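You operate a simulated robot arm through the tools that you are given. There is no shell and no other tool. Be economical: measure what you need, move in short steps, check, and stop when the job is done.

You are at the controls of a simulated robot arm. One attempt, no reset.

JOB
Wash the brush with the green handle in the glass jar, dab it dry and put it back.
Fine: the brush rack and the jar of water on the finishing bench; all paint out; dab it on the folded blue towel by the jar; back in the same slot; lid back on the jar. The other brushes in the rack stay.

Only the result counts: the job must be done as asked and must still hold three seconds after the hand-in. Knocking over, shifting, dropping, spilling or breaking anything else fails it. A push-on lid holds only when it is set on centred and level and pressed home; a screw cap is set on level and turned clockwise until tight. Flat cloth is picked up by pressing the open fingertips on it (5 to 10 N) and closing them slowly along it; thin cloth reads only 2 to 8 mm in the jaws.

ROBOT AND FRAMES
A 6-joint arm with a two-finger gripper on a trunk, on a base that drives. Base frame: it is fixed to the floor where the robot stands at the start and does not move with it; the origin is under the middle of the robot, x ahead of it, y to its left, z up; the surface under the hand at the start is at about z = 880. Lengths are in mm, angles in degrees, forces in N, time in s.
With the tool pointing down near the work surface it reaches from about 440 to 840 mm from the robot's upright axis, wherever it stands. Its first joint turns from -166.0 to 166.0 degrees. Places, roughly: left slot of the brush rack [700, 0, 900]. Payload 1.66 kg.
The tool frame sits at the grasp point between the pads (the TCP): z along the fingers, y along the line on which they close. The tips reach 16 mm beyond it. Largest opening 111 mm; the body of the gripper starts 104 mm behind the TCP.
Orientation is that of the tool frame in the base frame, as a unit quaternion [w, x, y, z]. With the fingers straight down and closing along the base's y, the tool's x points along the base's -x, its y along +y and its z along -z.

CONTROLS
- The arm moves only by the tool play_rows. Its argument "series" is a list of rows, each an object of numbers (a shift or turn left out is 0, a gripper value left out holds the last): "x", "y", "z": the shift along the tool's x, y, z in m; "rx", "ry", "rz": the turn, a rotation vector about the tool's x, y, z in rad; "claw": the finger opening in m, from 0 to 0.111. In form: [{"x": .., "y": .., "z": .., "rx": .., "ry": .., "rz": .., "claw": ..}, ...]. A call has 1 to 12 rows; each row shifts and turns the commanded pose from where the row before left it, along the tool's axes as they then stand. Each row takes 0.2 s and may step no farther than 50 mm and 8.6 degrees from the row before; otherwise, or with a gripper value out of range, the whole call is refused. Where a pose cannot be reached the arm comes as near as it can. A force on the tool above 40 N (or 10 N above the force at the start of the call, whichever is more), or a blocked arm, ends the call early, and 0.2 s more pass. Each finger halts on what it meets, pressing with about 32 N; the grip force reading is that of the motor and also rises with nothing between the fingers. The clock runs only during rows and for 0.2 s after the last one: add rows that do not move to give the fingers time. It gives the time, the measured TCP pose, the force on the tool (base axes), the opening and the grip force at its end, in the units of the frame above (readings bear some noise), with the torque about the TCP (base axes, N m) and any sound that the robot's microphone picked up.
- Cameras (640 x 400 px; columns grow to the right, rows downward): "scene" is now at [57.7, 155.9, 1644]; the picture's right is [-0.40, -0.92, 0.00], its down [-0.56, 0.24, -0.79] and it looks along [0.72, -0.31, -0.61] (base axes); focal length 256 px, centre (320, 200). "wrist" rides on the gripper at [70, 14, -143] in the tool frame; the picture's right is [-0.19, 0.98, 0.00], its down [-0.87, -0.17, -0.47] and it looks along [-0.46, -0.09, 0.88] (tool axes); focal length 230 px, centre (320, 200). There is no depth. A picture from a camera that has moved, and an enlarged one, comes with that camera's place and axes in the base frame and with its lens.
- capture(camera): a new picture of that camera. The clock stands still meanwhile.
- raise_lower(by): slides the trunk up (or, below 0, down) by that many mm; the arm and the scene camera ride with it, the base frame stays. It gives what a move gives, with no picture.
- steer(legs): drives the robot by 1 to 6 legs, each [ahead, left, turn to the left] in mm, mm and degrees, along the robot's own axes; the way and the turn of a leg run together, so that a leg with both is an arc; at most 1500 mm and 180 degrees a leg. The arm and the cameras ride along, it lands a little off, and it stops where it bumps. It gives what a move gives.
- aim_head(pan, tilt): turns the head with the scene camera to pan (to the left, within 120 degrees either way) and tilt (down, from -29 to 69), counted from straight ahead of the robot. It gives what a move gives.
- zoom(camera, box): a new picture of the part [left, top, right, bottom] of that camera's present view, enlarged. The clock stands still meanwhile.
- sign_off(): hands the job in; it is judged then, once.

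Work in short steps. Places have to be worked out from the pictures, the camera data and where the tool is seen: move nearer, look again, correct. Check each grasp and each placing, and mend what went wrong. You have 120 turns and 98 pictures in all, those below and enlarged ones among them. Open the gripper and draw the arm clear of the work before you hand the job in, unless the task says otherwise; then end with one line.

The tools are called after ">>>" as a command line: name --argument value ..., lists and objects as JSON in quotes. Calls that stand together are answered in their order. play_rows: Moves the arm, as the interface text tells. Its arguments: {"type":"object","properties":{"series":{"type":"array","items":{"type":"object","properties":{"x":{"type":"number"},"y":{"type":"number"},"z":{"type":"number"},"rx":{"type":"number"},"ry":{"type":"number"},"rz":{"type":"number"},"claw":{"type":"number"}}}}},"required":["series"]} The other tools are called the same way: raise_lower (by) slides the trunk up or down; steer (legs) drives the base; aim_head (pan, tilt) turns the head that bears the scene camera; capture (camera) takes a picture; zoom (camera, box) takes an enlarged picture of a part of a camera's view; sign_off () hands the job in.

At the start:

```text
time_s: 0.0
eef_pos: [437.3, -134.8, 1280.3]
tcp_rot: [-0.001, 0.0, 1.0, 0.0]
force: [-0.3, 0.8, 0.6]
wrist_torque: [0.01, -0.02, -0.01]
grip_width: 111.0
grip_force: 0.1
trunk travel left (down, up): [-225.0, 365.0]
robot x, y, heading: [0.3, 1.6, 0.1]
head pan, tilt: [-23.5, 37.9]
```

scene: 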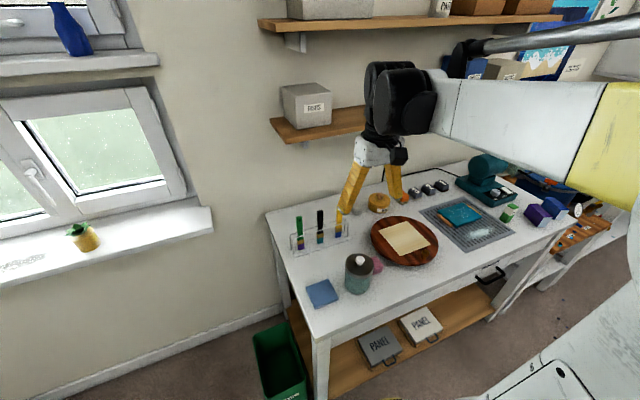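
wrist: 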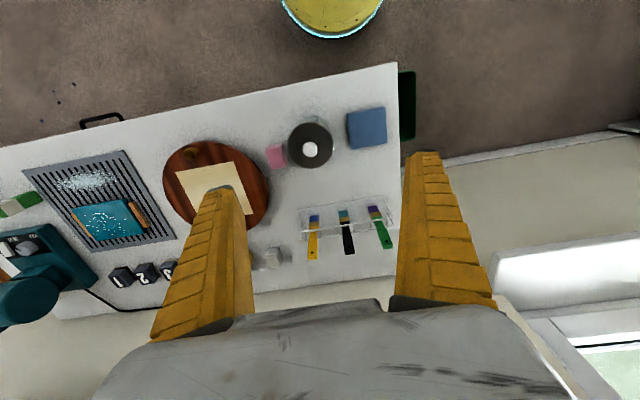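

The rack with green-handled brush on the left, the jar and blue towel are visible. I zoom in for detail.

>>> zoom --camera "scene" --box '[270, 190, 430, 320]'

>>> zoom --camera "wrist" --box '[250, 90, 410, 270]'

```text
3.08 times, centred on (350, 255) of scene
camera zoom: at [57.7, 155.9, 1644.0], right [-0.4, -0.92, 0.0], down [-0.56, 0.24, -0.79], along [0.72, -0.31, -0.61], focal length 788 px, centre (228, 31)
```

zoom: 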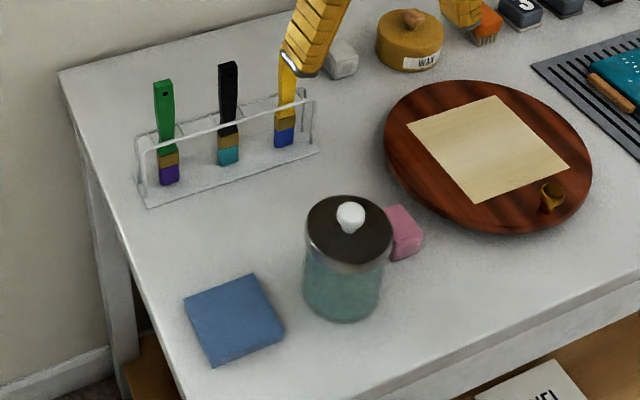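

```text
2.22 times, centred on (330, 180) of wrist
camera zoom: at [366.8, -121.1, 1422.3], right [0.19, 0.98, 0.0], down [0.87, -0.17, 0.47], along [0.46, -0.09, -0.88], focal length 511 px, centre (298, 244)
```

zoom: 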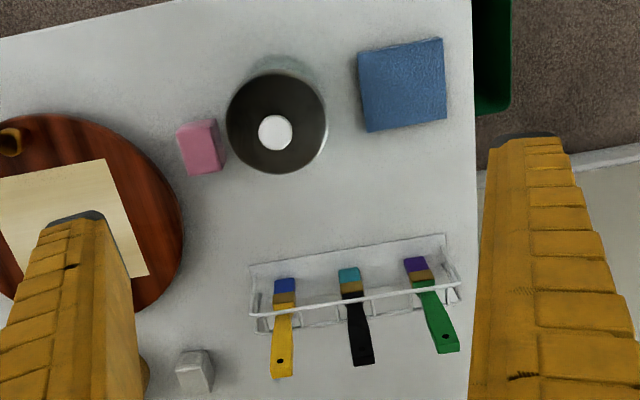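

Estimates: lid knob about (473,-159,1022), green handle top about (670,-43,1080), rack aligned with y. I move over the jar and down for a closer look.

>>> play_rows --series '[{"x": -0.018, "y": -0.012, "z": 0.03}, {"x": -0.018, "y": -0.012, "z": 0.04}, {"z": 0.03}, {"z": 0.03}, {}]'

>>> capture --camera "wrist"

>>> zoom --camera "scene" --box '[270, 190, 430, 320]'

```text
time_s: 1.2
eef_pos: [474.9, -159.3, 1149.0]
tcp_rot: [-0.001, 0.0, 1.0, 0.0]
force: [-0.5, 0.2, 0.5]
wrist_torque: [0.01, 0.02, 0.0]
grip_width: 110.8
grip_force: 0.0
trunk travel left (down, up): [-225.0, 365.0]
robot x, y, heading: [0.9, 0.1, 0.3]
head pan, tilt: [-23.5, 37.9]
```

```text
93 pictures are left
camera wrist: at [402.9, -146.0, 1291.9], right [0.19, 0.98, 0.0], down [0.87, -0.17, 0.47], along [0.46, -0.09, -0.88], focal length 230 px, centre (320, 200)
```

wrist: 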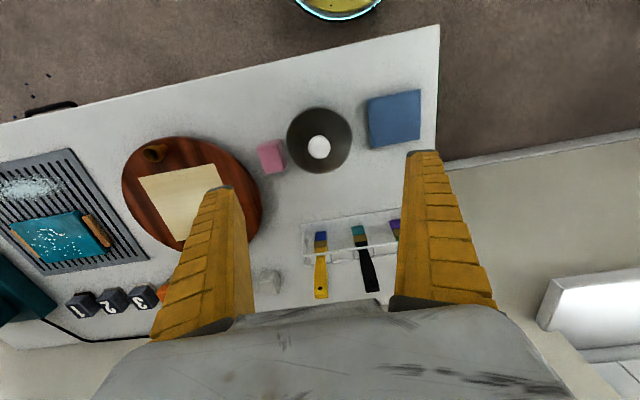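

```text
3.08 times, centred on (350, 255) of scene
camera zoom: at [57.5, 156.0, 1644.0], right [-0.4, -0.92, 0.0], down [-0.56, 0.24, -0.79], along [0.72, -0.31, -0.61], focal length 788 px, centre (228, 31)
```

zoom: 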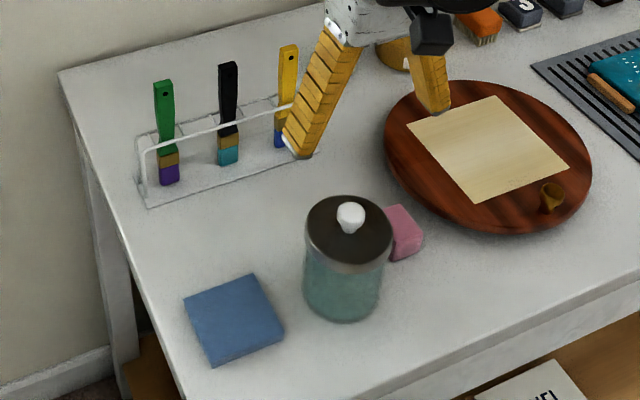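

Knob checks out near (474,-161). I lower to z≈1070 with the jaws narrowed to 70 mm and look again.

>>> play_rows --series '[{"z": 0.04, "claw": 0.07}, {"z": 0.039, "y": -0.002}, {}]'

>>> capture --camera "wrist"

>>> zoom --camera "scene" --box '[310, 190, 410, 280]'

```text
time_s: 2.0
eef_pos: [474.1, -161.6, 1069.8]
tcp_rot: [0.001, 0.0, 1.0, 0.0]
force: [-0.1, -0.2, -0.4]
wrist_torque: [0.01, -0.01, 0.03]
grip_width: 71.8
grip_force: 0.7
trunk travel left (down, up): [-225.0, 365.0]
robot x, y, heading: [-0.6, 0.3, -0.2]
head pan, tilt: [-23.5, 37.9]
```

```text
91 pictures are left
camera wrist: at [403.5, -146.9, 1213.2], right [0.19, 0.98, 0.0], down [0.87, -0.17, 0.47], along [0.46, -0.09, -0.88], focal length 230 px, centre (320, 200)
```

wrist: 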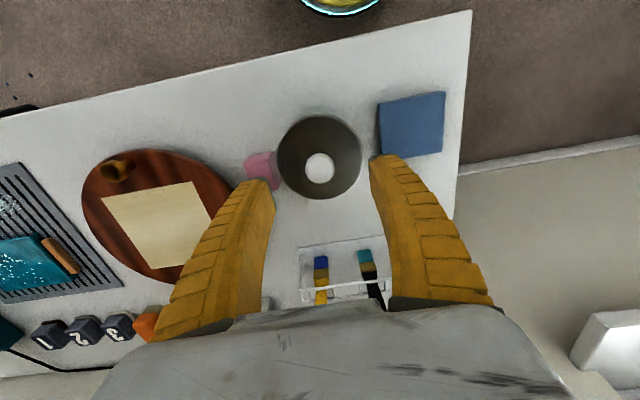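

```text
4.44 times, centred on (360, 235) of scene
camera zoom: at [57.5, 156.0, 1644.0], right [-0.4, -0.92, 0.0], down [-0.56, 0.24, -0.79], along [0.72, -0.31, -0.61], focal length 1138 px, centre (142, 44)
```

zoom: 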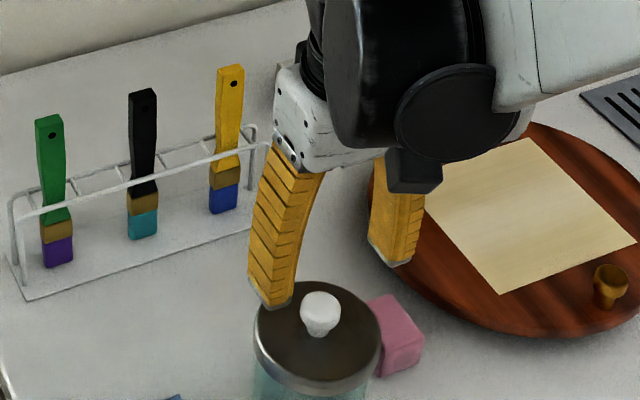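

Knob mostly centred between the fingers. I descend to about z=1020 in small steps and check.

>>> play_rows --series '[{"z": 0.02}, {"z": 0.015}, {"z": 0.01}, {"z": 0.005}, {}]'

>>> capture --camera "wrist"

>>> zoom --camera "scene" --box '[310, 200, 410, 290]'

```text
time_s: 3.2
eef_pos: [473.4, -160.7, 1019.7]
tcp_rot: [0.0, 0.0, 1.0, 0.0]
force: [0.0, -0.7, 0.3]
wrist_torque: [-0.01, -0.01, -0.02]
grip_width: 71.8
grip_force: 0.9
trunk travel left (down, up): [-225.0, 365.0]
robot x, y, heading: [3.7, -0.8, -0.2]
head pan, tilt: [-23.5, 37.9]
```

```text
89 pictures are left
camera wrist: at [402.8, -146.8, 1162.5], right [0.19, 0.98, 0.0], down [0.87, -0.17, 0.47], along [0.46, -0.09, -0.88], focal length 230 px, centre (320, 200)
```

wrist: 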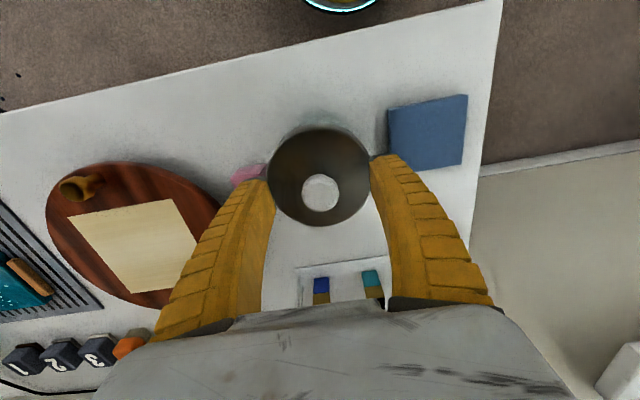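

```text
4.44 times, centred on (360, 245) of scene
camera zoom: at [57.7, 155.9, 1644.0], right [-0.4, -0.92, 0.0], down [-0.56, 0.24, -0.79], along [0.72, -0.31, -0.61], focal length 1138 px, centre (142, 0)
```

zoom: 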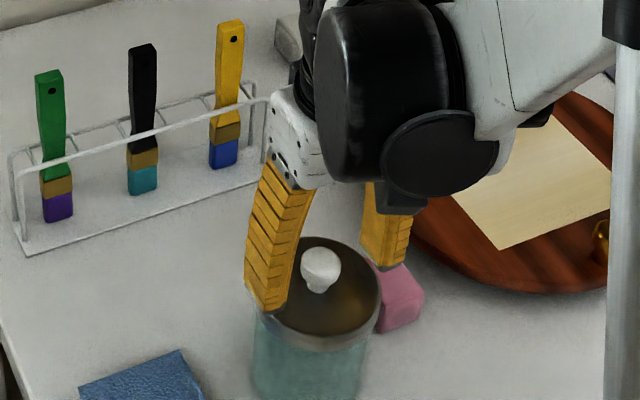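

Refined: knob top near z≈1003, x≈478. I descend gently to about 1004, shifting 4 mm in x, and close slowly.

>>> play_rows --series '[{"x": -0.004, "z": 0.005, "y": -0.001, "claw": 0.06}, {"z": 0.005}, {"z": 0.005}, {}]'

>>> capture --camera "wrist"

```text
time_s: 4.2
eef_pos: [476.9, -162.9, 1005.4]
tcp_rot: [0.0, 0.0, 1.0, 0.0]
force: [0.3, 0.2, 0.3]
wrist_torque: [-0.04, -0.03, 0.03]
grip_width: 61.7
grip_force: 1.1
trunk travel left (down, up): [-225.0, 365.0]
robot x, y, heading: [-3.4, 0.7, 0.0]
head pan, tilt: [-23.5, 37.9]
```

```text
87 pictures are left
camera wrist: at [406.1, -147.9, 1148.3], right [0.19, 0.98, 0.0], down [0.87, -0.17, 0.47], along [0.46, -0.09, -0.88], focal length 230 px, centre (320, 200)
```

wrist: 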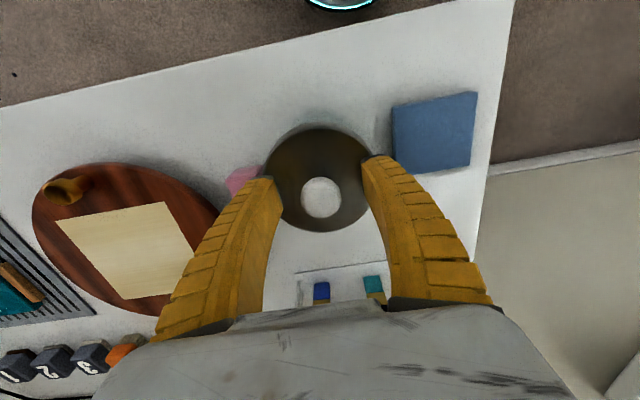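

Knob sits at the grasp point. Down another 4 mm with the force reading watched, then close slowly.

>>> play_rows --series '[{"z": 0.004, "x": -0.001}, {}, {"claw": 0.045}, {"claw": 0.036}, {"claw": 0.03}, {"claw": 0.024}, {"claw": 0.018}, {"claw": 0.012}, {}]'

>>> zoom --camera "scene" --box '[310, 200, 410, 290]'

```text
time_s: 6.2
eef_pos: [478.8, -162.0, 1001.7]
tcp_rot: [0.0, 0.001, 1.0, 0.0]
force: [0.1, 0.3, -0.1]
wrist_torque: [0.02, -0.03, 0.01]
grip_width: 21.5
grip_force: 31.8
trunk travel left (down, up): [-225.0, 365.0]
robot x, y, heading: [3.4, -1.6, -0.0]
head pan, tilt: [-23.5, 37.9]
heard: snap
```

```text
4.44 times, centred on (360, 245) of scene
camera zoom: at [57.8, 156.0, 1643.9], right [-0.4, -0.92, 0.0], down [-0.56, 0.24, -0.79], along [0.72, -0.31, -0.61], focal length 1138 px, centre (142, 0)
```

zoom: 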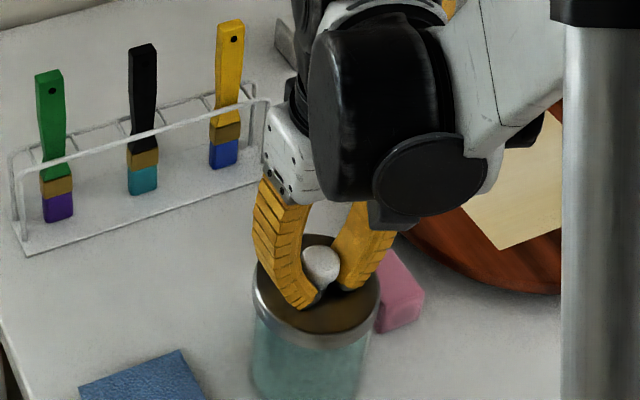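

Gripped at 21.5 mm; a snap was heard, perhaps the lid seat. I lift straight up slowly.

>>> play_rows --series '[{"z": -0.003}, {"z": -0.004}, {"z": -0.005}, {"z": -0.01}, {}]'

>>> zoom --camera "scene" --box '[310, 200, 410, 290]'

```text
time_s: 7.4
eef_pos: [478.2, -162.8, 1024.3]
tcp_rot: [0.0, 0.001, 1.0, 0.0]
force: [-0.1, -1.0, -0.9]
wrist_torque: [0.02, 0.0, -0.02]
grip_width: 21.3
grip_force: 31.5
trunk travel left (down, up): [-225.0, 365.0]
robot x, y, heading: [-3.7, 1.6, 0.1]
head pan, tilt: [-23.5, 37.9]
```

```text
4.44 times, centred on (360, 245) of scene
camera zoom: at [57.9, 155.9, 1643.9], right [-0.4, -0.92, 0.0], down [-0.56, 0.24, -0.79], along [0.72, -0.31, -0.61], focal length 1138 px, centre (142, 0)
```

zoom: 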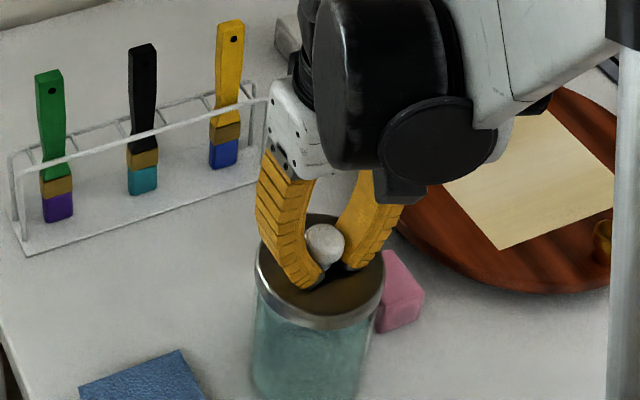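

Force is only ~1 N, so only the lid seems lifted; I raise more and verify the jar stays.

>>> play_rows --series '[{"z": -0.02}, {"z": -0.03}, {"z": -0.03}, {}]'

>>> zoom --camera "scene" --box '[270, 190, 430, 320]'

>>> capture --camera "wrist"

```text
time_s: 8.4
eef_pos: [479.0, -163.6, 1102.9]
tcp_rot: [0.0, 0.0, 1.0, 0.0]
force: [0.5, -0.2, -0.4]
wrist_torque: [0.07, 0.02, 0.0]
grip_width: 20.9
grip_force: 32.0
trunk travel left (down, up): [-225.0, 365.0]
robot x, y, heading: [-0.2, 2.1, 0.1]
head pan, tilt: [-23.5, 37.9]
```

```text
3.08 times, centred on (350, 255) of scene
camera zoom: at [58.0, 155.8, 1643.9], right [-0.4, -0.92, 0.0], down [-0.56, 0.24, -0.79], along [0.72, -0.31, -0.61], focal length 788 px, centre (228, 31)
```

zoom: 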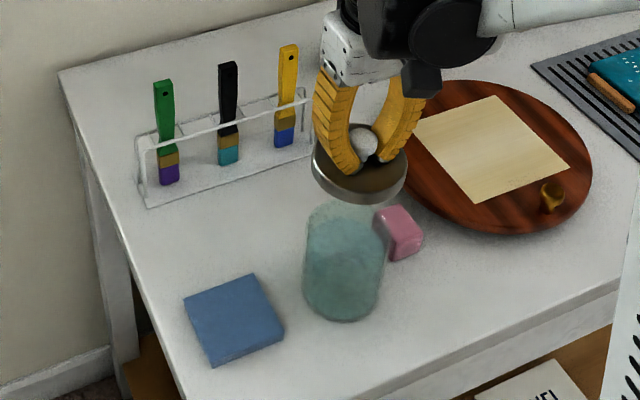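

```text
83 pictures are left
camera wrist: at [408.1, -149.3, 1245.6], right [0.19, 0.98, 0.0], down [0.87, -0.17, 0.47], along [0.46, -0.09, -0.88], focal length 230 px, centre (320, 200)
```

wrist: 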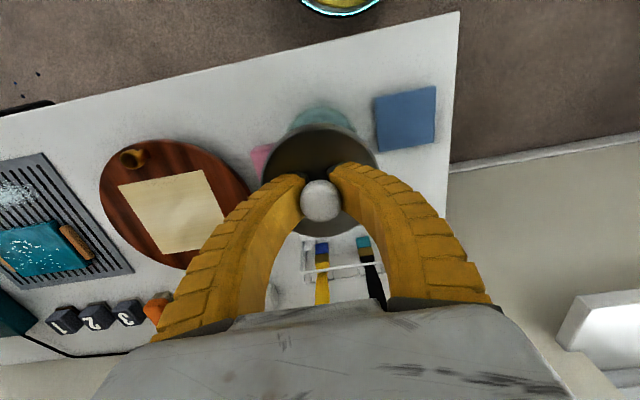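

Lid is off and held, jar unmoved. I take the lid to the free spot near (580,-90) and lower it.

>>> play_rows --series '[{"x": -0.035, "y": 0.025}, {"x": -0.035, "y": 0.025}, {"x": -0.031, "y": 0.023}, {"z": 0.04}, {"z": 0.04}, {"z": 0.04}, {"z": 0.03}, {}]'

>>> zoom --camera "scene" --box '[270, 190, 430, 320]'

>>> capture --camera "wrist"

```text
time_s: 10.2
eef_pos: [580.0, -89.5, 952.5]
tcp_rot: [0.0, 0.0, 1.0, 0.0]
force: [-0.5, -0.3, -0.6]
wrist_torque: [0.03, -0.01, 0.02]
grip_width: 20.1
grip_force: 32.2
trunk travel left (down, up): [-225.0, 365.0]
robot x, y, heading: [2.5, 2.0, -0.1]
head pan, tilt: [-23.5, 37.9]
```

```text
3.08 times, centred on (350, 255) of scene
camera zoom: at [57.6, 156.0, 1644.0], right [-0.4, -0.92, 0.0], down [-0.56, 0.24, -0.79], along [0.72, -0.31, -0.61], focal length 788 px, centre (228, 31)
```

zoom: 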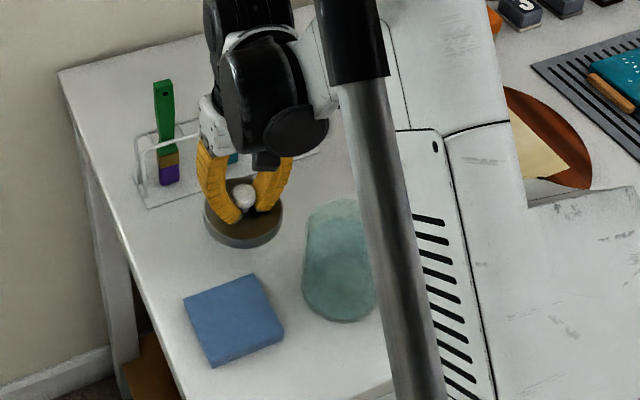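

```text
81 pictures are left
camera wrist: at [508.8, -75.8, 1095.4], right [0.19, 0.98, 0.0], down [0.87, -0.17, 0.47], along [0.46, -0.09, -0.88], focal length 230 px, centre (320, 200)
```

wrist: 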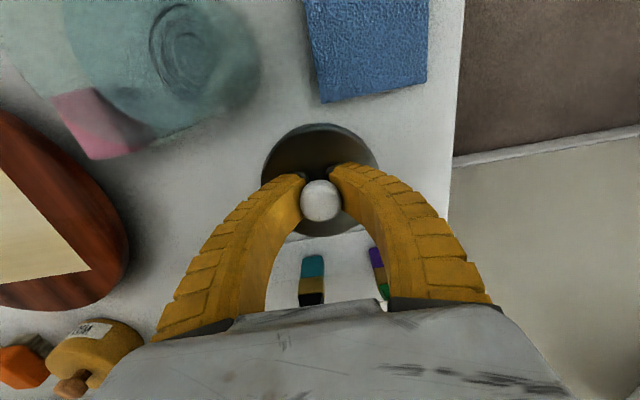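

Position is clear. I lower slowly until contact.

>>> play_rows --series '[{"z": 0.012}, {"z": 0.008}, {"z": 0.005}, {"z": 0.003}, {}]'

>>> zoom --camera "scene" --box '[290, 200, 370, 270]'

```text
time_s: 11.4
eef_pos: [579.4, -89.0, 925.8]
tcp_rot: [0.0, 0.0, 1.0, 0.0]
force: [1.2, 0.5, -1.0]
wrist_torque: [0.05, -0.03, -0.03]
grip_width: 20.4
grip_force: 31.5
trunk travel left (down, up): [-225.0, 365.0]
robot x, y, heading: [-2.2, -0.7, -0.3]
head pan, tilt: [-23.5, 37.9]
```

```text
5.71 times, centred on (330, 235) of scene
camera zoom: at [57.8, 155.9, 1644.0], right [-0.4, -0.92, 0.0], down [-0.56, 0.24, -0.79], along [0.72, -0.31, -0.61], focal length 1463 px, centre (263, 0)
```

zoom: 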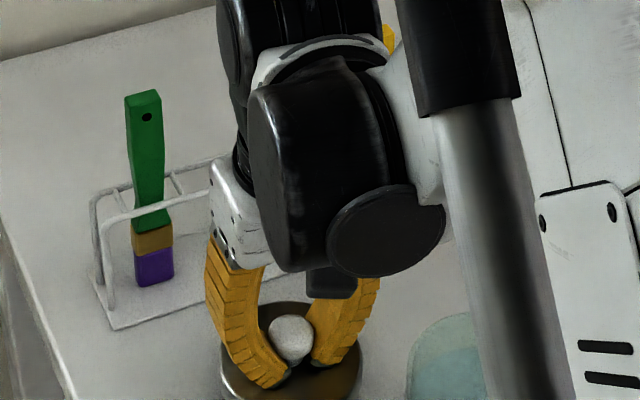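

No contact yet; continue in small steps.

>>> play_rows --series '[{"z": 0.003}, {"z": 0.003}, {}]'

>>> play_rows --series '[{"z": 0.002}, {"z": 0.002}, {}]'

>>> play_rows --series '[{"z": 0.002}, {}]'

```text
time_s: 12.2
eef_pos: [579.6, -90.2, 919.5]
tcp_rot: [-0.001, 0.0, 1.0, -0.001]
force: [-0.5, 0.1, -0.2]
wrist_torque: [0.03, -0.02, 0.0]
grip_width: 20.8
grip_force: 31.7
trunk travel left (down, up): [-225.0, 365.0]
robot x, y, heading: [4.8, 3.8, -0.0]
head pan, tilt: [-23.5, 37.9]
```

```text
time_s: 13.0
eef_pos: [579.2, -89.2, 915.5]
tcp_rot: [0.0, 0.0, 1.0, 0.0]
force: [0.0, 0.3, 0.2]
wrist_torque: [0.02, 0.04, -0.03]
grip_width: 20.4
grip_force: 32.3
trunk travel left (down, up): [-225.0, 365.0]
robot x, y, heading: [1.5, -0.4, 0.0]
head pan, tilt: [-23.5, 37.9]
```

```text
time_s: 13.6
eef_pos: [579.8, -88.2, 913.9]
tcp_rot: [0.0, 0.0, 1.0, -0.001]
force: [0.3, 0.9, -0.1]
wrist_torque: [-0.02, 0.0, -0.01]
grip_width: 20.4
grip_force: 32.1
trunk travel left (down, up): [-225.0, 365.0]
robot x, y, heading: [0.7, 1.2, -0.0]
head pan, tilt: [-23.5, 37.9]
```

Still no contact at 913.9; continue.

>>> play_rows --series '[{"z": 0.002}, {"z": 0.002}, {}]'

>>> zoom --camera "wrist" --box '[240, 100, 400, 260]'

>>> zoom --camera "scene" --box '[290, 230, 370, 300]'

```text
time_s: 14.4
eef_pos: [579.8, -90.0, 909.3]
tcp_rot: [-0.001, 0.0, 1.0, 0.0]
force: [0.6, 0.5, 0.2]
wrist_torque: [0.03, 0.0, 0.06]
grip_width: 20.5
grip_force: 32.2
trunk travel left (down, up): [-225.0, 365.0]
robot x, y, heading: [1.2, -1.2, -0.0]
head pan, tilt: [-23.5, 37.9]
```

```text
2.50 times, centred on (320, 180) of wrist
camera zoom: at [508.8, -75.1, 1051.9], right [0.19, 0.98, 0.0], down [0.87, -0.17, 0.47], along [0.46, -0.09, -0.88], focal length 575 px, centre (320, 250)
```

zoom: 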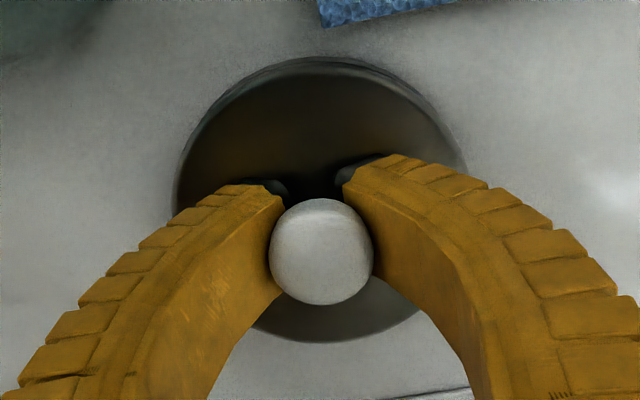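

```text
5.71 times, centred on (330, 265) of scene
camera zoom: at [57.8, 155.9, 1644.0], right [-0.4, -0.92, 0.0], down [-0.56, 0.24, -0.79], along [0.72, -0.31, -0.61], focal length 1463 px, centre (263, -171)
```

zoom: 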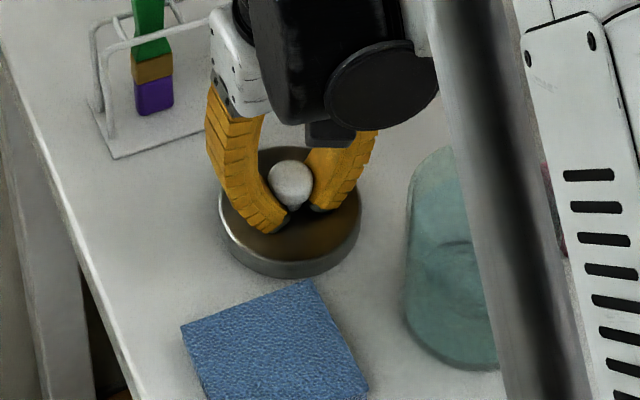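

Nearly down. Continue in 1.5–2 mm steps.

>>> play_rows --series '[{"z": 0.002}, {}]'

>>> play_rows --series '[{"z": 0.002}, {}]'

>>> play_rows --series '[{"z": 0.002}, {}]'

```text
time_s: 15.0
eef_pos: [579.3, -89.7, 906.9]
tcp_rot: [0.0, 0.0, 1.0, 0.0]
force: [-0.2, 0.6, -0.3]
wrist_torque: [-0.01, 0.01, -0.04]
grip_width: 20.5
grip_force: 32.0
trunk travel left (down, up): [-225.0, 365.0]
robot x, y, heading: [-3.2, 2.0, -0.3]
head pan, tilt: [-23.5, 37.9]
```

```text
time_s: 15.6
eef_pos: [579.8, -89.0, 905.1]
tcp_rot: [0.0, 0.001, 1.0, 0.0]
force: [-0.5, -0.9, 0.1]
wrist_torque: [0.0, -0.01, 0.01]
grip_width: 20.5
grip_force: 31.7
trunk travel left (down, up): [-225.0, 365.0]
robot x, y, heading: [0.4, -0.5, 0.1]
head pan, tilt: [-23.5, 37.9]
```

```text
time_s: 16.2
eef_pos: [579.0, -88.7, 902.9]
tcp_rot: [-0.001, 0.0, 1.0, 0.0]
force: [0.4, 0.6, 0.1]
wrist_torque: [-0.01, 0.04, 0.03]
grip_width: 20.2
grip_force: 32.0
trunk travel left (down, up): [-225.0, 365.0]
robot x, y, heading: [-2.2, 0.6, -0.2]
head pan, tilt: [-23.5, 37.9]
```

Still free; keep stepping down 2 mm.

>>> play_rows --series '[{"z": 0.002}, {}]'

>>> play_rows --series '[{"z": 0.002}, {}]'

>>> zoom --camera "scene" --box '[290, 230, 370, 300]'

```text
time_s: 16.8
eef_pos: [579.9, -89.3, 901.9]
tcp_rot: [0.0, 0.0, 1.0, 0.0]
force: [-0.2, -0.2, -0.2]
wrist_torque: [-0.03, 0.03, 0.02]
grip_width: 20.2
grip_force: 31.7
trunk travel left (down, up): [-225.0, 365.0]
robot x, y, heading: [-1.8, 2.9, 0.0]
head pan, tilt: [-23.5, 37.9]
```

```text
time_s: 17.4
eef_pos: [579.3, -90.4, 900.1]
tcp_rot: [0.0, 0.0, 1.0, 0.001]
force: [0.4, 0.2, 0.0]
wrist_torque: [0.03, 0.01, -0.03]
grip_width: 20.3
grip_force: 32.2
trunk travel left (down, up): [-225.0, 365.0]
robot x, y, heading: [-1.1, -1.6, -0.1]
head pan, tilt: [-23.5, 37.9]
```

```text
5.71 times, centred on (330, 265) of scene
camera zoom: at [57.8, 155.9, 1644.0], right [-0.4, -0.92, 0.0], down [-0.56, 0.24, -0.79], along [0.72, -0.31, -0.61], focal length 1463 px, centre (263, -171)
```

zoom: 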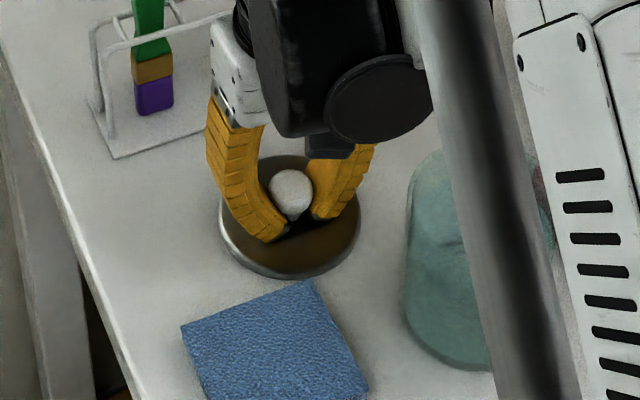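

The visible rim seems thinner now; I check the wrist view before deciding.

>>> zoom --camera "wrist" --box '[240, 100, 400, 260]'

>>> zoom --camera "scene" --box '[308, 245, 348, 285]'

```text
2.50 times, centred on (320, 180) of wrist
camera zoom: at [509.0, -75.1, 1042.8], right [0.19, 0.98, 0.0], down [0.87, -0.17, 0.47], along [0.46, -0.09, -0.88], focal length 575 px, centre (320, 250)
```

zoom: 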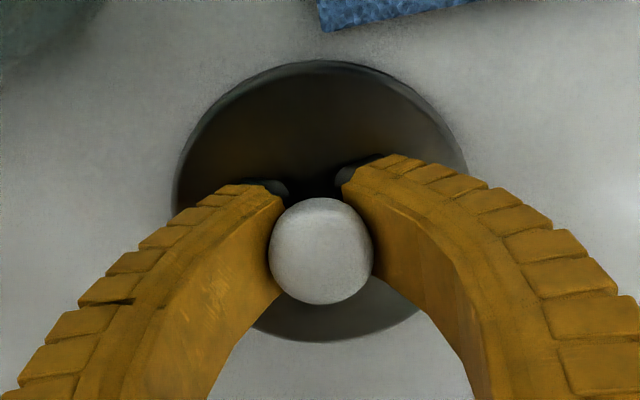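

```text
10.00 times, centred on (328, 265) of scene
camera zoom: at [57.8, 155.9, 1644.0], right [-0.4, -0.92, 0.0], down [-0.56, 0.24, -0.79], along [0.72, -0.31, -0.61], focal length 2560 px, centre (240, -450)
```

zoom: 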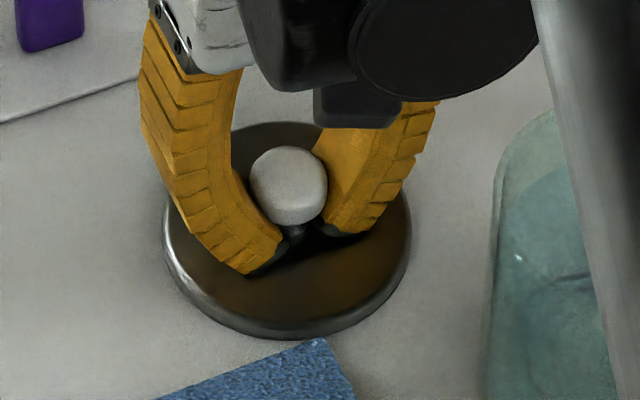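

The lid appears to have sunk partly into the table surface with no force felt (held objects apparently don't push back). I raise it to about z=913 and re-measure the rim against the table.

>>> play_rows --series '[{"z": -0.007}, {"z": -0.006}, {}]'

>>> zoom --camera "scene" --box '[308, 245, 348, 285]'

>>> zoom --camera "wrist" --box '[240, 100, 400, 260]'

```text
time_s: 18.2
eef_pos: [580.2, -90.7, 914.3]
tcp_rot: [0.0, 0.0, 1.0, 0.0]
force: [0.1, -0.5, -0.5]
wrist_torque: [-0.01, 0.03, 0.0]
grip_width: 20.3
grip_force: 32.2
trunk travel left (down, up): [-225.0, 365.0]
robot x, y, heading: [1.0, -1.0, 0.3]
head pan, tilt: [-23.5, 37.9]
```

```text
10.00 times, centred on (328, 265) of scene
camera zoom: at [57.8, 155.9, 1643.9], right [-0.4, -0.92, 0.0], down [-0.56, 0.24, -0.79], along [0.72, -0.31, -0.61], focal length 2560 px, centre (240, -450)
```

zoom: 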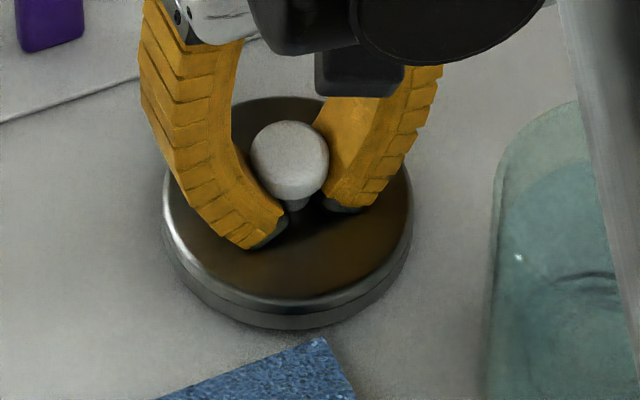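

```text
2.50 times, centred on (320, 180) of wrist
camera zoom: at [509.5, -75.6, 1056.1], right [0.19, 0.98, 0.0], down [0.87, -0.17, 0.47], along [0.46, -0.09, -0.88], focal length 575 px, centre (320, 250)
```

zoom: 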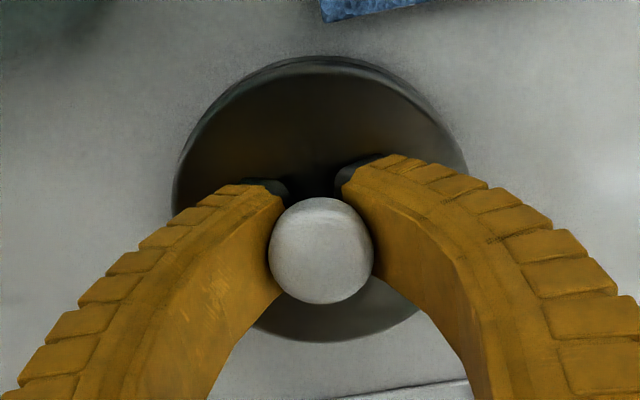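

Comparing needs one more sample; I raise to 920 to learn the full rim height.

>>> play_rows --series '[{"z": -0.006}, {}]'

>>> zoom --camera "scene" --box '[308, 245, 348, 285]'

```text
time_s: 18.8
eef_pos: [579.5, -89.4, 919.1]
tcp_rot: [0.0, 0.0, 1.0, 0.0]
force: [-0.2, 0.5, 1.0]
wrist_torque: [0.03, 0.0, 0.01]
grip_width: 20.3
grip_force: 32.1
trunk travel left (down, up): [-225.0, 365.0]
robot x, y, heading: [1.7, 2.2, 0.2]
head pan, tilt: [-23.5, 37.9]
```

```text
10.00 times, centred on (328, 265) of scene
camera zoom: at [57.8, 155.9, 1643.9], right [-0.4, -0.92, 0.0], down [-0.56, 0.24, -0.79], along [0.72, -0.31, -0.61], focal length 2560 px, centre (240, -450)
```

zoom: 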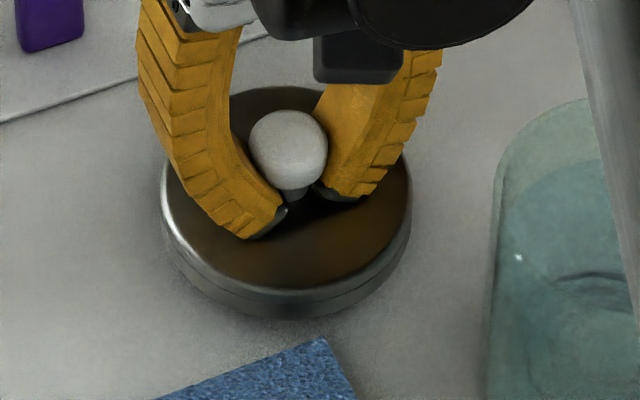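

The rim bottom follows the tool down to where it meets the table at about TCP z=908. I go there and verify.

>>> play_rows --series '[{"z": 0.006}, {"z": 0.005}, {}]'

>>> zoom --camera "scene" --box '[308, 245, 348, 285]'

```text
time_s: 19.6
eef_pos: [580.5, -89.4, 906.5]
tcp_rot: [0.0, 0.0, 1.0, 0.0]
force: [0.3, -0.3, -0.4]
wrist_torque: [0.0, 0.0, 0.02]
grip_width: 20.4
grip_force: 31.8
trunk travel left (down, up): [-225.0, 365.0]
robot x, y, heading: [2.5, -1.3, 0.2]
head pan, tilt: [-23.5, 37.9]
```

```text
10.00 times, centred on (328, 265) of scene
camera zoom: at [57.7, 155.9, 1644.0], right [-0.4, -0.92, 0.0], down [-0.56, 0.24, -0.79], along [0.72, -0.31, -0.61], focal length 2560 px, centre (240, -450)
```

zoom: 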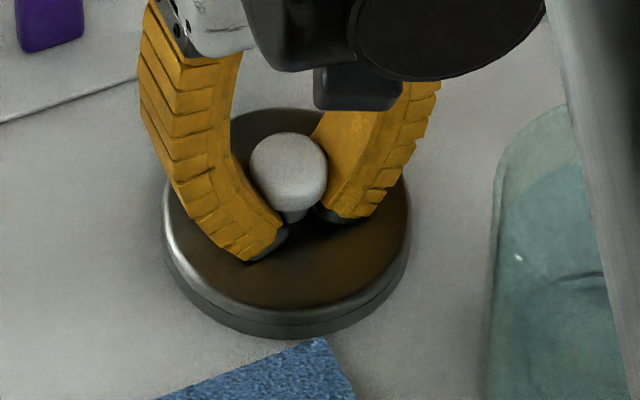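

Rim is full and at the table line. I raise 1 mm and open slowly.

>>> play_rows --series '[{"z": -0.001}, {"claw": 0.024}, {"claw": 0.03}, {"claw": 0.04}, {"claw": 0.05}, {}]'

>>> zoom --camera "scene" --box '[308, 245, 348, 285]'

```text
time_s: 21.0
eef_pos: [580.5, -90.0, 909.3]
tcp_rot: [0.001, 0.0, 1.0, 0.0]
force: [0.8, -0.2, 0.2]
wrist_torque: [0.03, 0.03, -0.03]
grip_width: 52.0
grip_force: 1.7
trunk travel left (down, up): [-225.0, 365.0]
robot x, y, heading: [-0.3, 0.8, 0.0]
head pan, tilt: [-23.5, 37.9]
```

```text
10.00 times, centred on (328, 265) of scene
camera zoom: at [57.7, 155.9, 1644.0], right [-0.4, -0.92, 0.0], down [-0.56, 0.24, -0.79], along [0.72, -0.31, -0.61], focal length 2560 px, centre (240, -450)
```

zoom: 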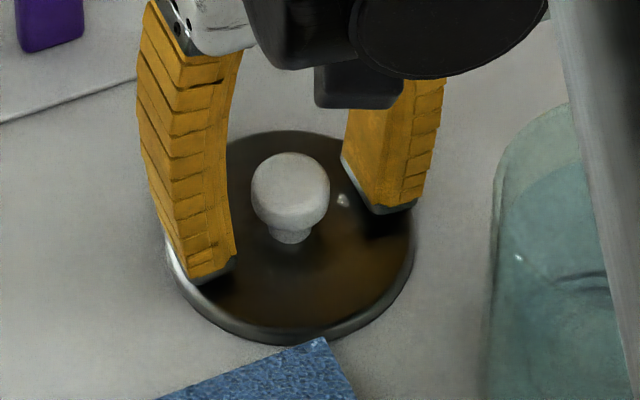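

Lid dropped gently and rests flat. I rise clear and move toward the green brush for a look.

>>> play_rows --series '[{"z": -0.03}, {"z": -0.05}, {"z": -0.05}, {"z": -0.05}, {"z": -0.05}, {"z": -0.04}, {"x": -0.04, "y": 0.025}, {"x": -0.03, "y": 0.02}, {}]'

>>> capture --camera "wrist"

>>> zoom --camera "scene" --box '[270, 190, 430, 320]'

```text
time_s: 23.0
eef_pos: [647.8, -45.0, 1178.7]
tcp_rot: [0.001, 0.0, 1.0, 0.0]
force: [0.1, -0.6, 0.1]
wrist_torque: [0.02, -0.01, 0.01]
grip_width: 52.0
grip_force: 1.5
trunk travel left (down, up): [-225.0, 365.0]
robot x, y, heading: [3.5, -3.5, 0.1]
head pan, tilt: [-23.5, 37.9]
```

```text
69 pictures are left
camera wrist: at [578.1, -30.3, 1320.8], right [0.19, 0.98, 0.0], down [0.87, -0.17, 0.47], along [0.46, -0.09, -0.88], focal length 230 px, centre (320, 200)
```

wrist: 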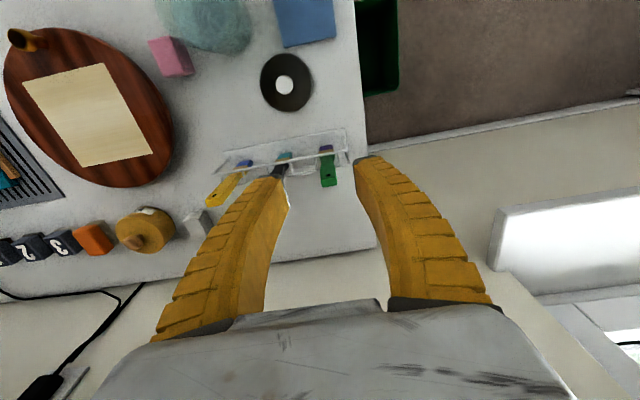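

```text
3.08 times, centred on (350, 255) of scene
camera zoom: at [57.4, 155.8, 1644.0], right [-0.4, -0.92, 0.0], down [-0.56, 0.24, -0.79], along [0.72, -0.31, -0.61], focal length 788 px, centre (228, 31)
```

zoom: 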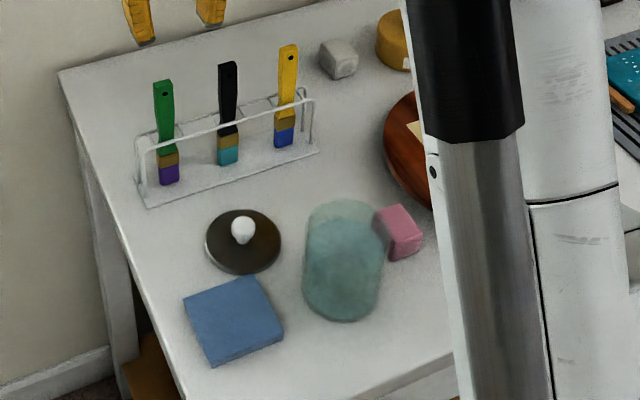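

Green handle top triangulates to about (706,-43,1045). I zoom the wrist view for the brush's orientation and rack gap.

>>> zoom --camera "wrist" --box '[270, 120, 390, 200]'

>>> zoom --camera "scene" --box '[295, 200, 355, 245]'

```text
5.00 times, centred on (330, 160) of wrist
camera zoom: at [578.1, -30.3, 1320.8], right [0.19, 0.98, 0.0], down [0.87, -0.17, 0.47], along [0.46, -0.09, -0.88], focal length 1150 px, centre (270, 400)
```

zoom: 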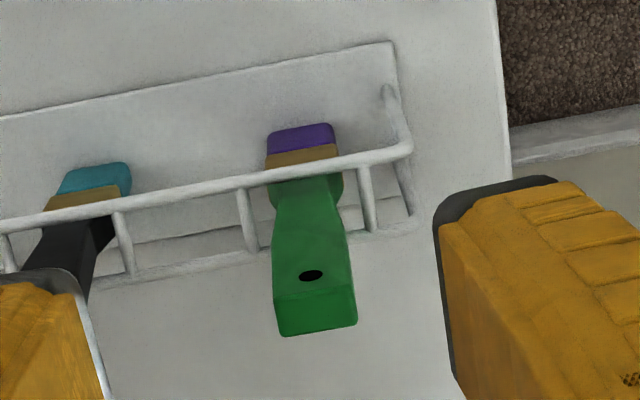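

```text
8.89 times, centred on (325, 222) of scene
camera zoom: at [57.4, 155.8, 1644.0], right [-0.4, -0.92, 0.0], down [-0.56, 0.24, -0.79], along [0.72, -0.31, -0.61], focal length 2275 px, centre (276, 0)
```

zoom: 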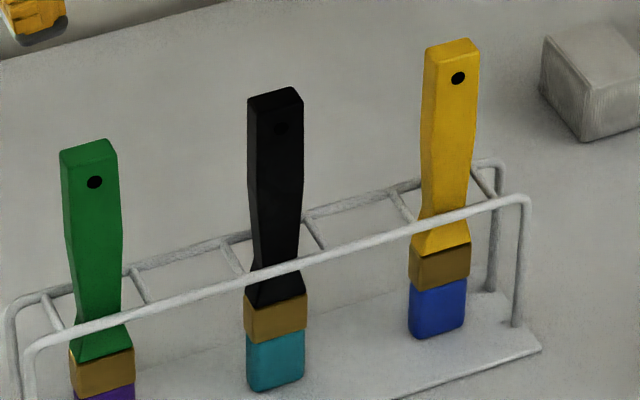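

Brush top is around (697,-42,1050) with its width along y; grip across width works without rotation. I move above and look closer.

>>> play_rows --series '[{"x": -0.045, "y": 0.003}, {"z": 0.04}, {"z": 0.033}, {}]'

>>> capture --camera "wrist"

>>> zoom --camera "scene" --box '[285, 180, 365, 240]'

```text
time_s: 24.0
eef_pos: [694.5, -42.5, 1103.5]
tcp_rot: [0.0, 0.0, 1.0, 0.0]
force: [-0.5, -0.3, 0.3]
wrist_torque: [0.0, -0.01, 0.01]
grip_width: 52.2
grip_force: 1.6
trunk travel left (down, up): [-225.0, 365.0]
robot x, y, heading: [-1.2, -0.7, 0.4]
head pan, tilt: [-23.5, 37.9]
```

```text
65 pictures are left
camera wrist: at [624.1, -28.1, 1245.8], right [0.19, 0.98, 0.0], down [0.87, -0.17, 0.47], along [0.46, -0.09, -0.88], focal length 230 px, centre (320, 200)
```

wrist: 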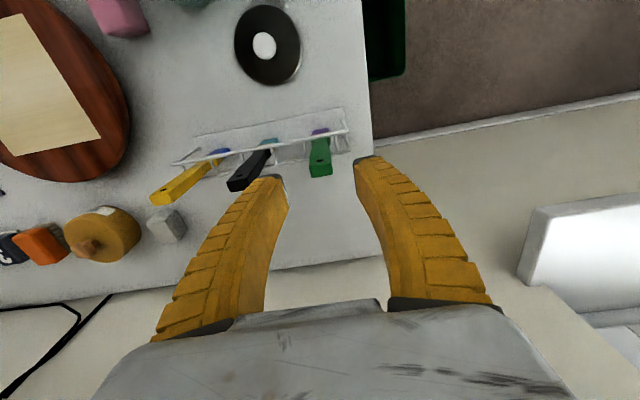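

```text
6.67 times, centred on (325, 210) of scene
camera zoom: at [57.5, 155.9, 1644.0], right [-0.4, -0.92, 0.0], down [-0.56, 0.24, -0.79], along [0.72, -0.31, -0.61], focal length 1706 px, centre (287, 133)
```

zoom: 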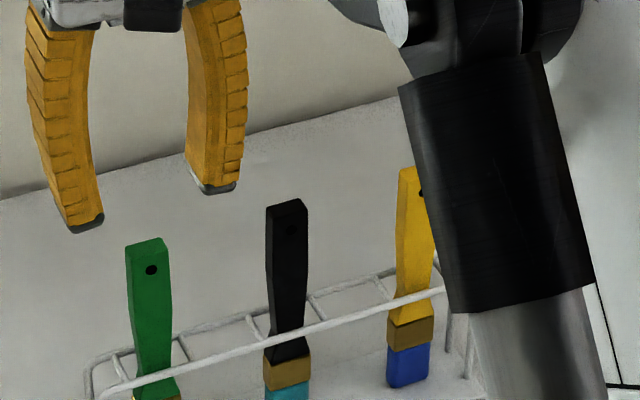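

Brush top ≈ (698,-42,1053). I adjust x by 3 mm and descend to 1065, then look.

>>> play_rows --series '[{"x": -0.003, "z": 0.02}, {"z": 0.02}, {}]'

>>> zoom --camera "wrist" --box '[240, 100, 400, 220]'

>>> zoom --camera "scene" --box '[285, 180, 365, 240]'

```text
time_s: 24.8
eef_pos: [697.8, -42.2, 1065.6]
tcp_rot: [0.0, 0.0, 1.0, 0.0]
force: [-0.4, 0.5, 0.5]
wrist_torque: [0.02, -0.01, 0.02]
grip_width: 52.5
grip_force: 1.4
trunk travel left (down, up): [-225.0, 365.0]
robot x, y, heading: [-0.4, 0.3, 0.1]
head pan, tilt: [-23.5, 37.9]
```

```text
3.33 times, centred on (320, 160) of wrist
camera zoom: at [626.8, -27.4, 1207.1], right [0.19, 0.98, 0.0], down [0.87, -0.17, 0.47], along [0.46, -0.09, -0.88], focal length 767 px, centre (320, 333)
```

zoom: 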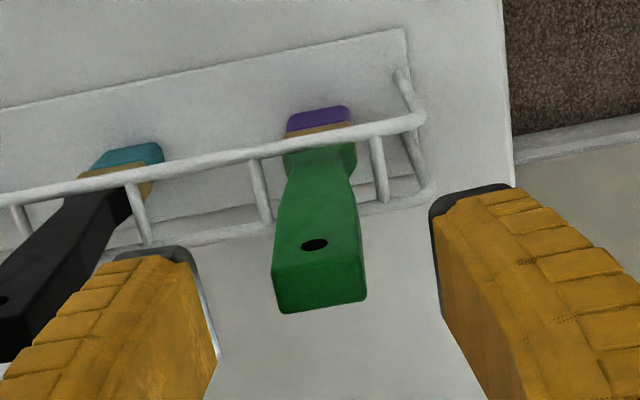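

```text
6.67 times, centred on (325, 210) of scene
camera zoom: at [57.7, 155.9, 1644.0], right [-0.4, -0.92, 0.0], down [-0.56, 0.24, -0.79], along [0.72, -0.31, -0.61], focal length 1706 px, centre (287, 133)
```

zoom: 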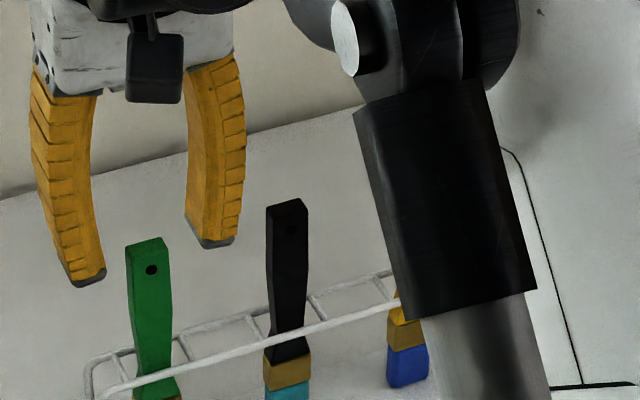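

Top ≈ (696,-41,1054). I descend to 1030 and close slowly on the handle.

>>> play_rows --series '[{"x": 0.0015, "y": 0.001, "z": 0.015}, {"z": 0.012}, {"z": 0.008}, {}, {"claw": 0.04}, {"claw": 0.032}, {"claw": 0.026}, {"claw": 0.022}, {"claw": 0.016}, {}]'

>>> zoom --camera "wrist" --box '[240, 100, 400, 220]'

>>> zoom --camera "scene" --box '[285, 190, 365, 250]'

```text
time_s: 27.0
eef_pos: [695.2, -40.3, 1030.6]
tcp_rot: [0.0, 0.0, 1.0, 0.0]
force: [-1.6, 0.0, 3.0]
wrist_torque: [-0.03, 0.16, -0.01]
grip_width: 20.0
grip_force: 13.5
trunk travel left (down, up): [-225.0, 365.0]
robot x, y, heading: [-2.9, -0.9, -0.1]
head pan, tilt: [-23.5, 37.9]
```

```text
3.33 times, centred on (320, 160) of wrist
camera zoom: at [624.3, -25.9, 1173.1], right [0.19, 0.98, 0.0], down [0.87, -0.17, 0.47], along [0.46, -0.09, -0.88], focal length 767 px, centre (320, 333)
```

zoom: 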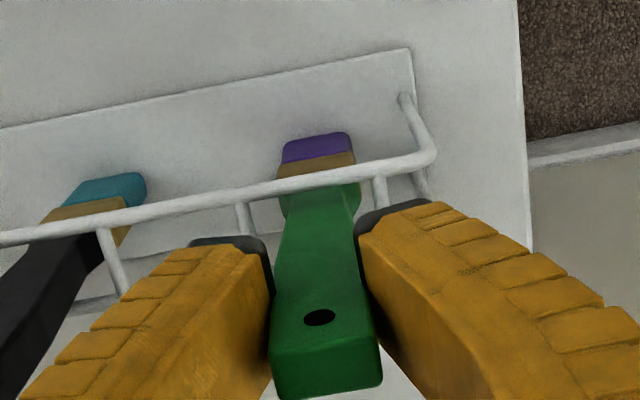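

```text
6.67 times, centred on (325, 220) of scene
camera zoom: at [57.3, 155.9, 1644.0], right [-0.4, -0.92, 0.0], down [-0.56, 0.24, -0.79], along [0.72, -0.31, -0.61], focal length 1706 px, centre (287, 67)
```

zoom: 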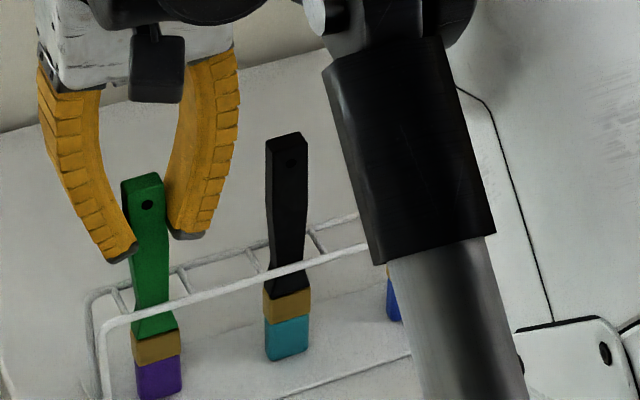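

Handle gripped (20 mm). I tighten fully and lift slowly straight up.

>>> play_rows --series '[{"claw": 0.01}, {}, {}]'

>>> play_rows --series '[{"z": -0.004}, {"z": -0.008}, {"z": -0.012}, {}]'

>>> zoom --camera "scene" --box '[285, 190, 365, 250]'

```text
time_s: 27.8
eef_pos: [694.5, -40.7, 1031.5]
tcp_rot: [0.0, -0.001, 1.0, 0.0]
force: [-0.2, 0.4, 6.6]
wrist_torque: [-0.02, -0.08, 0.02]
grip_width: 16.0
grip_force: 32.0
trunk travel left (down, up): [-225.0, 365.0]
robot x, y, heading: [-1.4, 1.9, 0.2]
head pan, tilt: [-23.5, 37.9]
```

```text
time_s: 28.8
eef_pos: [696.1, -39.9, 1054.9]
tcp_rot: [0.001, 0.0, 1.0, 0.0]
force: [-0.4, 0.5, -1.2]
wrist_torque: [-0.01, 0.0, 0.01]
grip_width: 13.6
grip_force: 32.0
trunk travel left (down, up): [-225.0, 365.0]
robot x, y, heading: [0.6, 1.8, 0.1]
head pan, tilt: [-23.5, 37.9]
```

```text
6.67 times, centred on (325, 220) of scene
camera zoom: at [57.9, 155.9, 1643.9], right [-0.4, -0.92, 0.0], down [-0.56, 0.24, -0.79], along [0.72, -0.31, -0.61], focal length 1706 px, centre (287, 67)
```

zoom: 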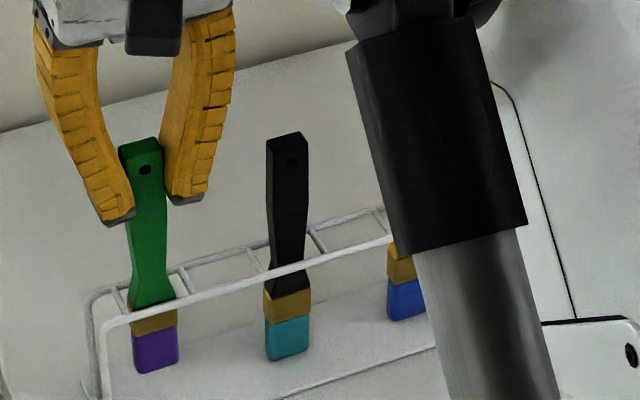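

The brush rises with the jaws. Continue lifting until it clears the rack.

>>> play_rows --series '[{"z": -0.02}, {"z": -0.03}, {"z": -0.03}, {"z": -0.03}, {"z": -0.03}, {}]'

>>> zoom --camera "scene" --box '[270, 140, 390, 240]'

>>> capture --camera "wrist"

```text
time_s: 30.2
eef_pos: [694.9, -40.9, 1193.5]
tcp_rot: [0.001, 0.0, 1.0, 0.0]
force: [-0.8, 1.0, -0.3]
wrist_torque: [0.01, -0.03, 0.01]
grip_width: 13.4
grip_force: 31.5
trunk travel left (down, up): [-225.0, 365.0]
robot x, y, heading: [-2.3, -2.8, -0.1]
head pan, tilt: [-23.5, 37.9]
```

```text
4.00 times, centred on (330, 190) of scene
camera zoom: at [57.9, 155.9, 1643.9], right [-0.4, -0.92, 0.0], down [-0.56, 0.24, -0.79], along [0.72, -0.31, -0.61], focal length 1024 px, centre (280, 240)
```

zoom: 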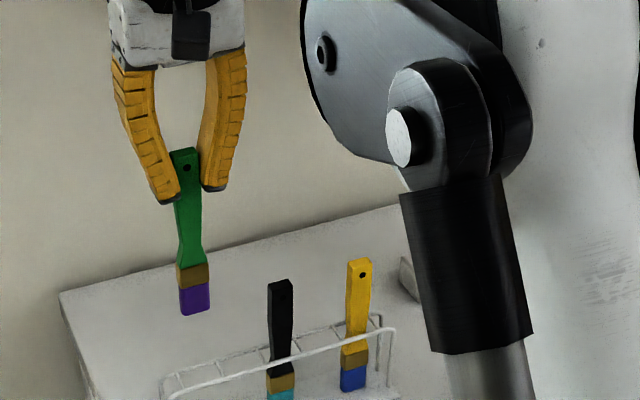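

```text
57 pictures are left
camera wrist: at [624.6, -26.6, 1336.5], right [0.19, 0.98, 0.0], down [0.87, -0.17, 0.47], along [0.46, -0.09, -0.88], focal length 230 px, centre (320, 200)
```

wrist: 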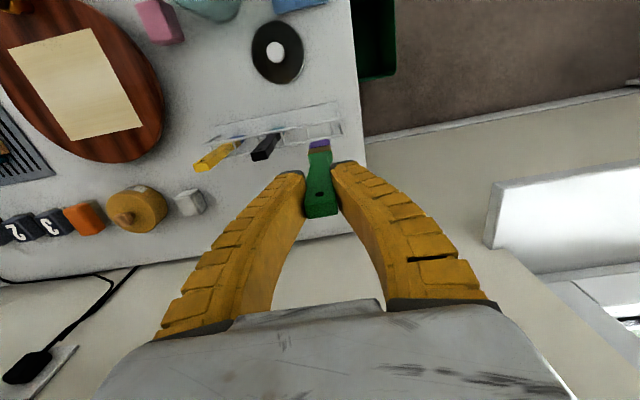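

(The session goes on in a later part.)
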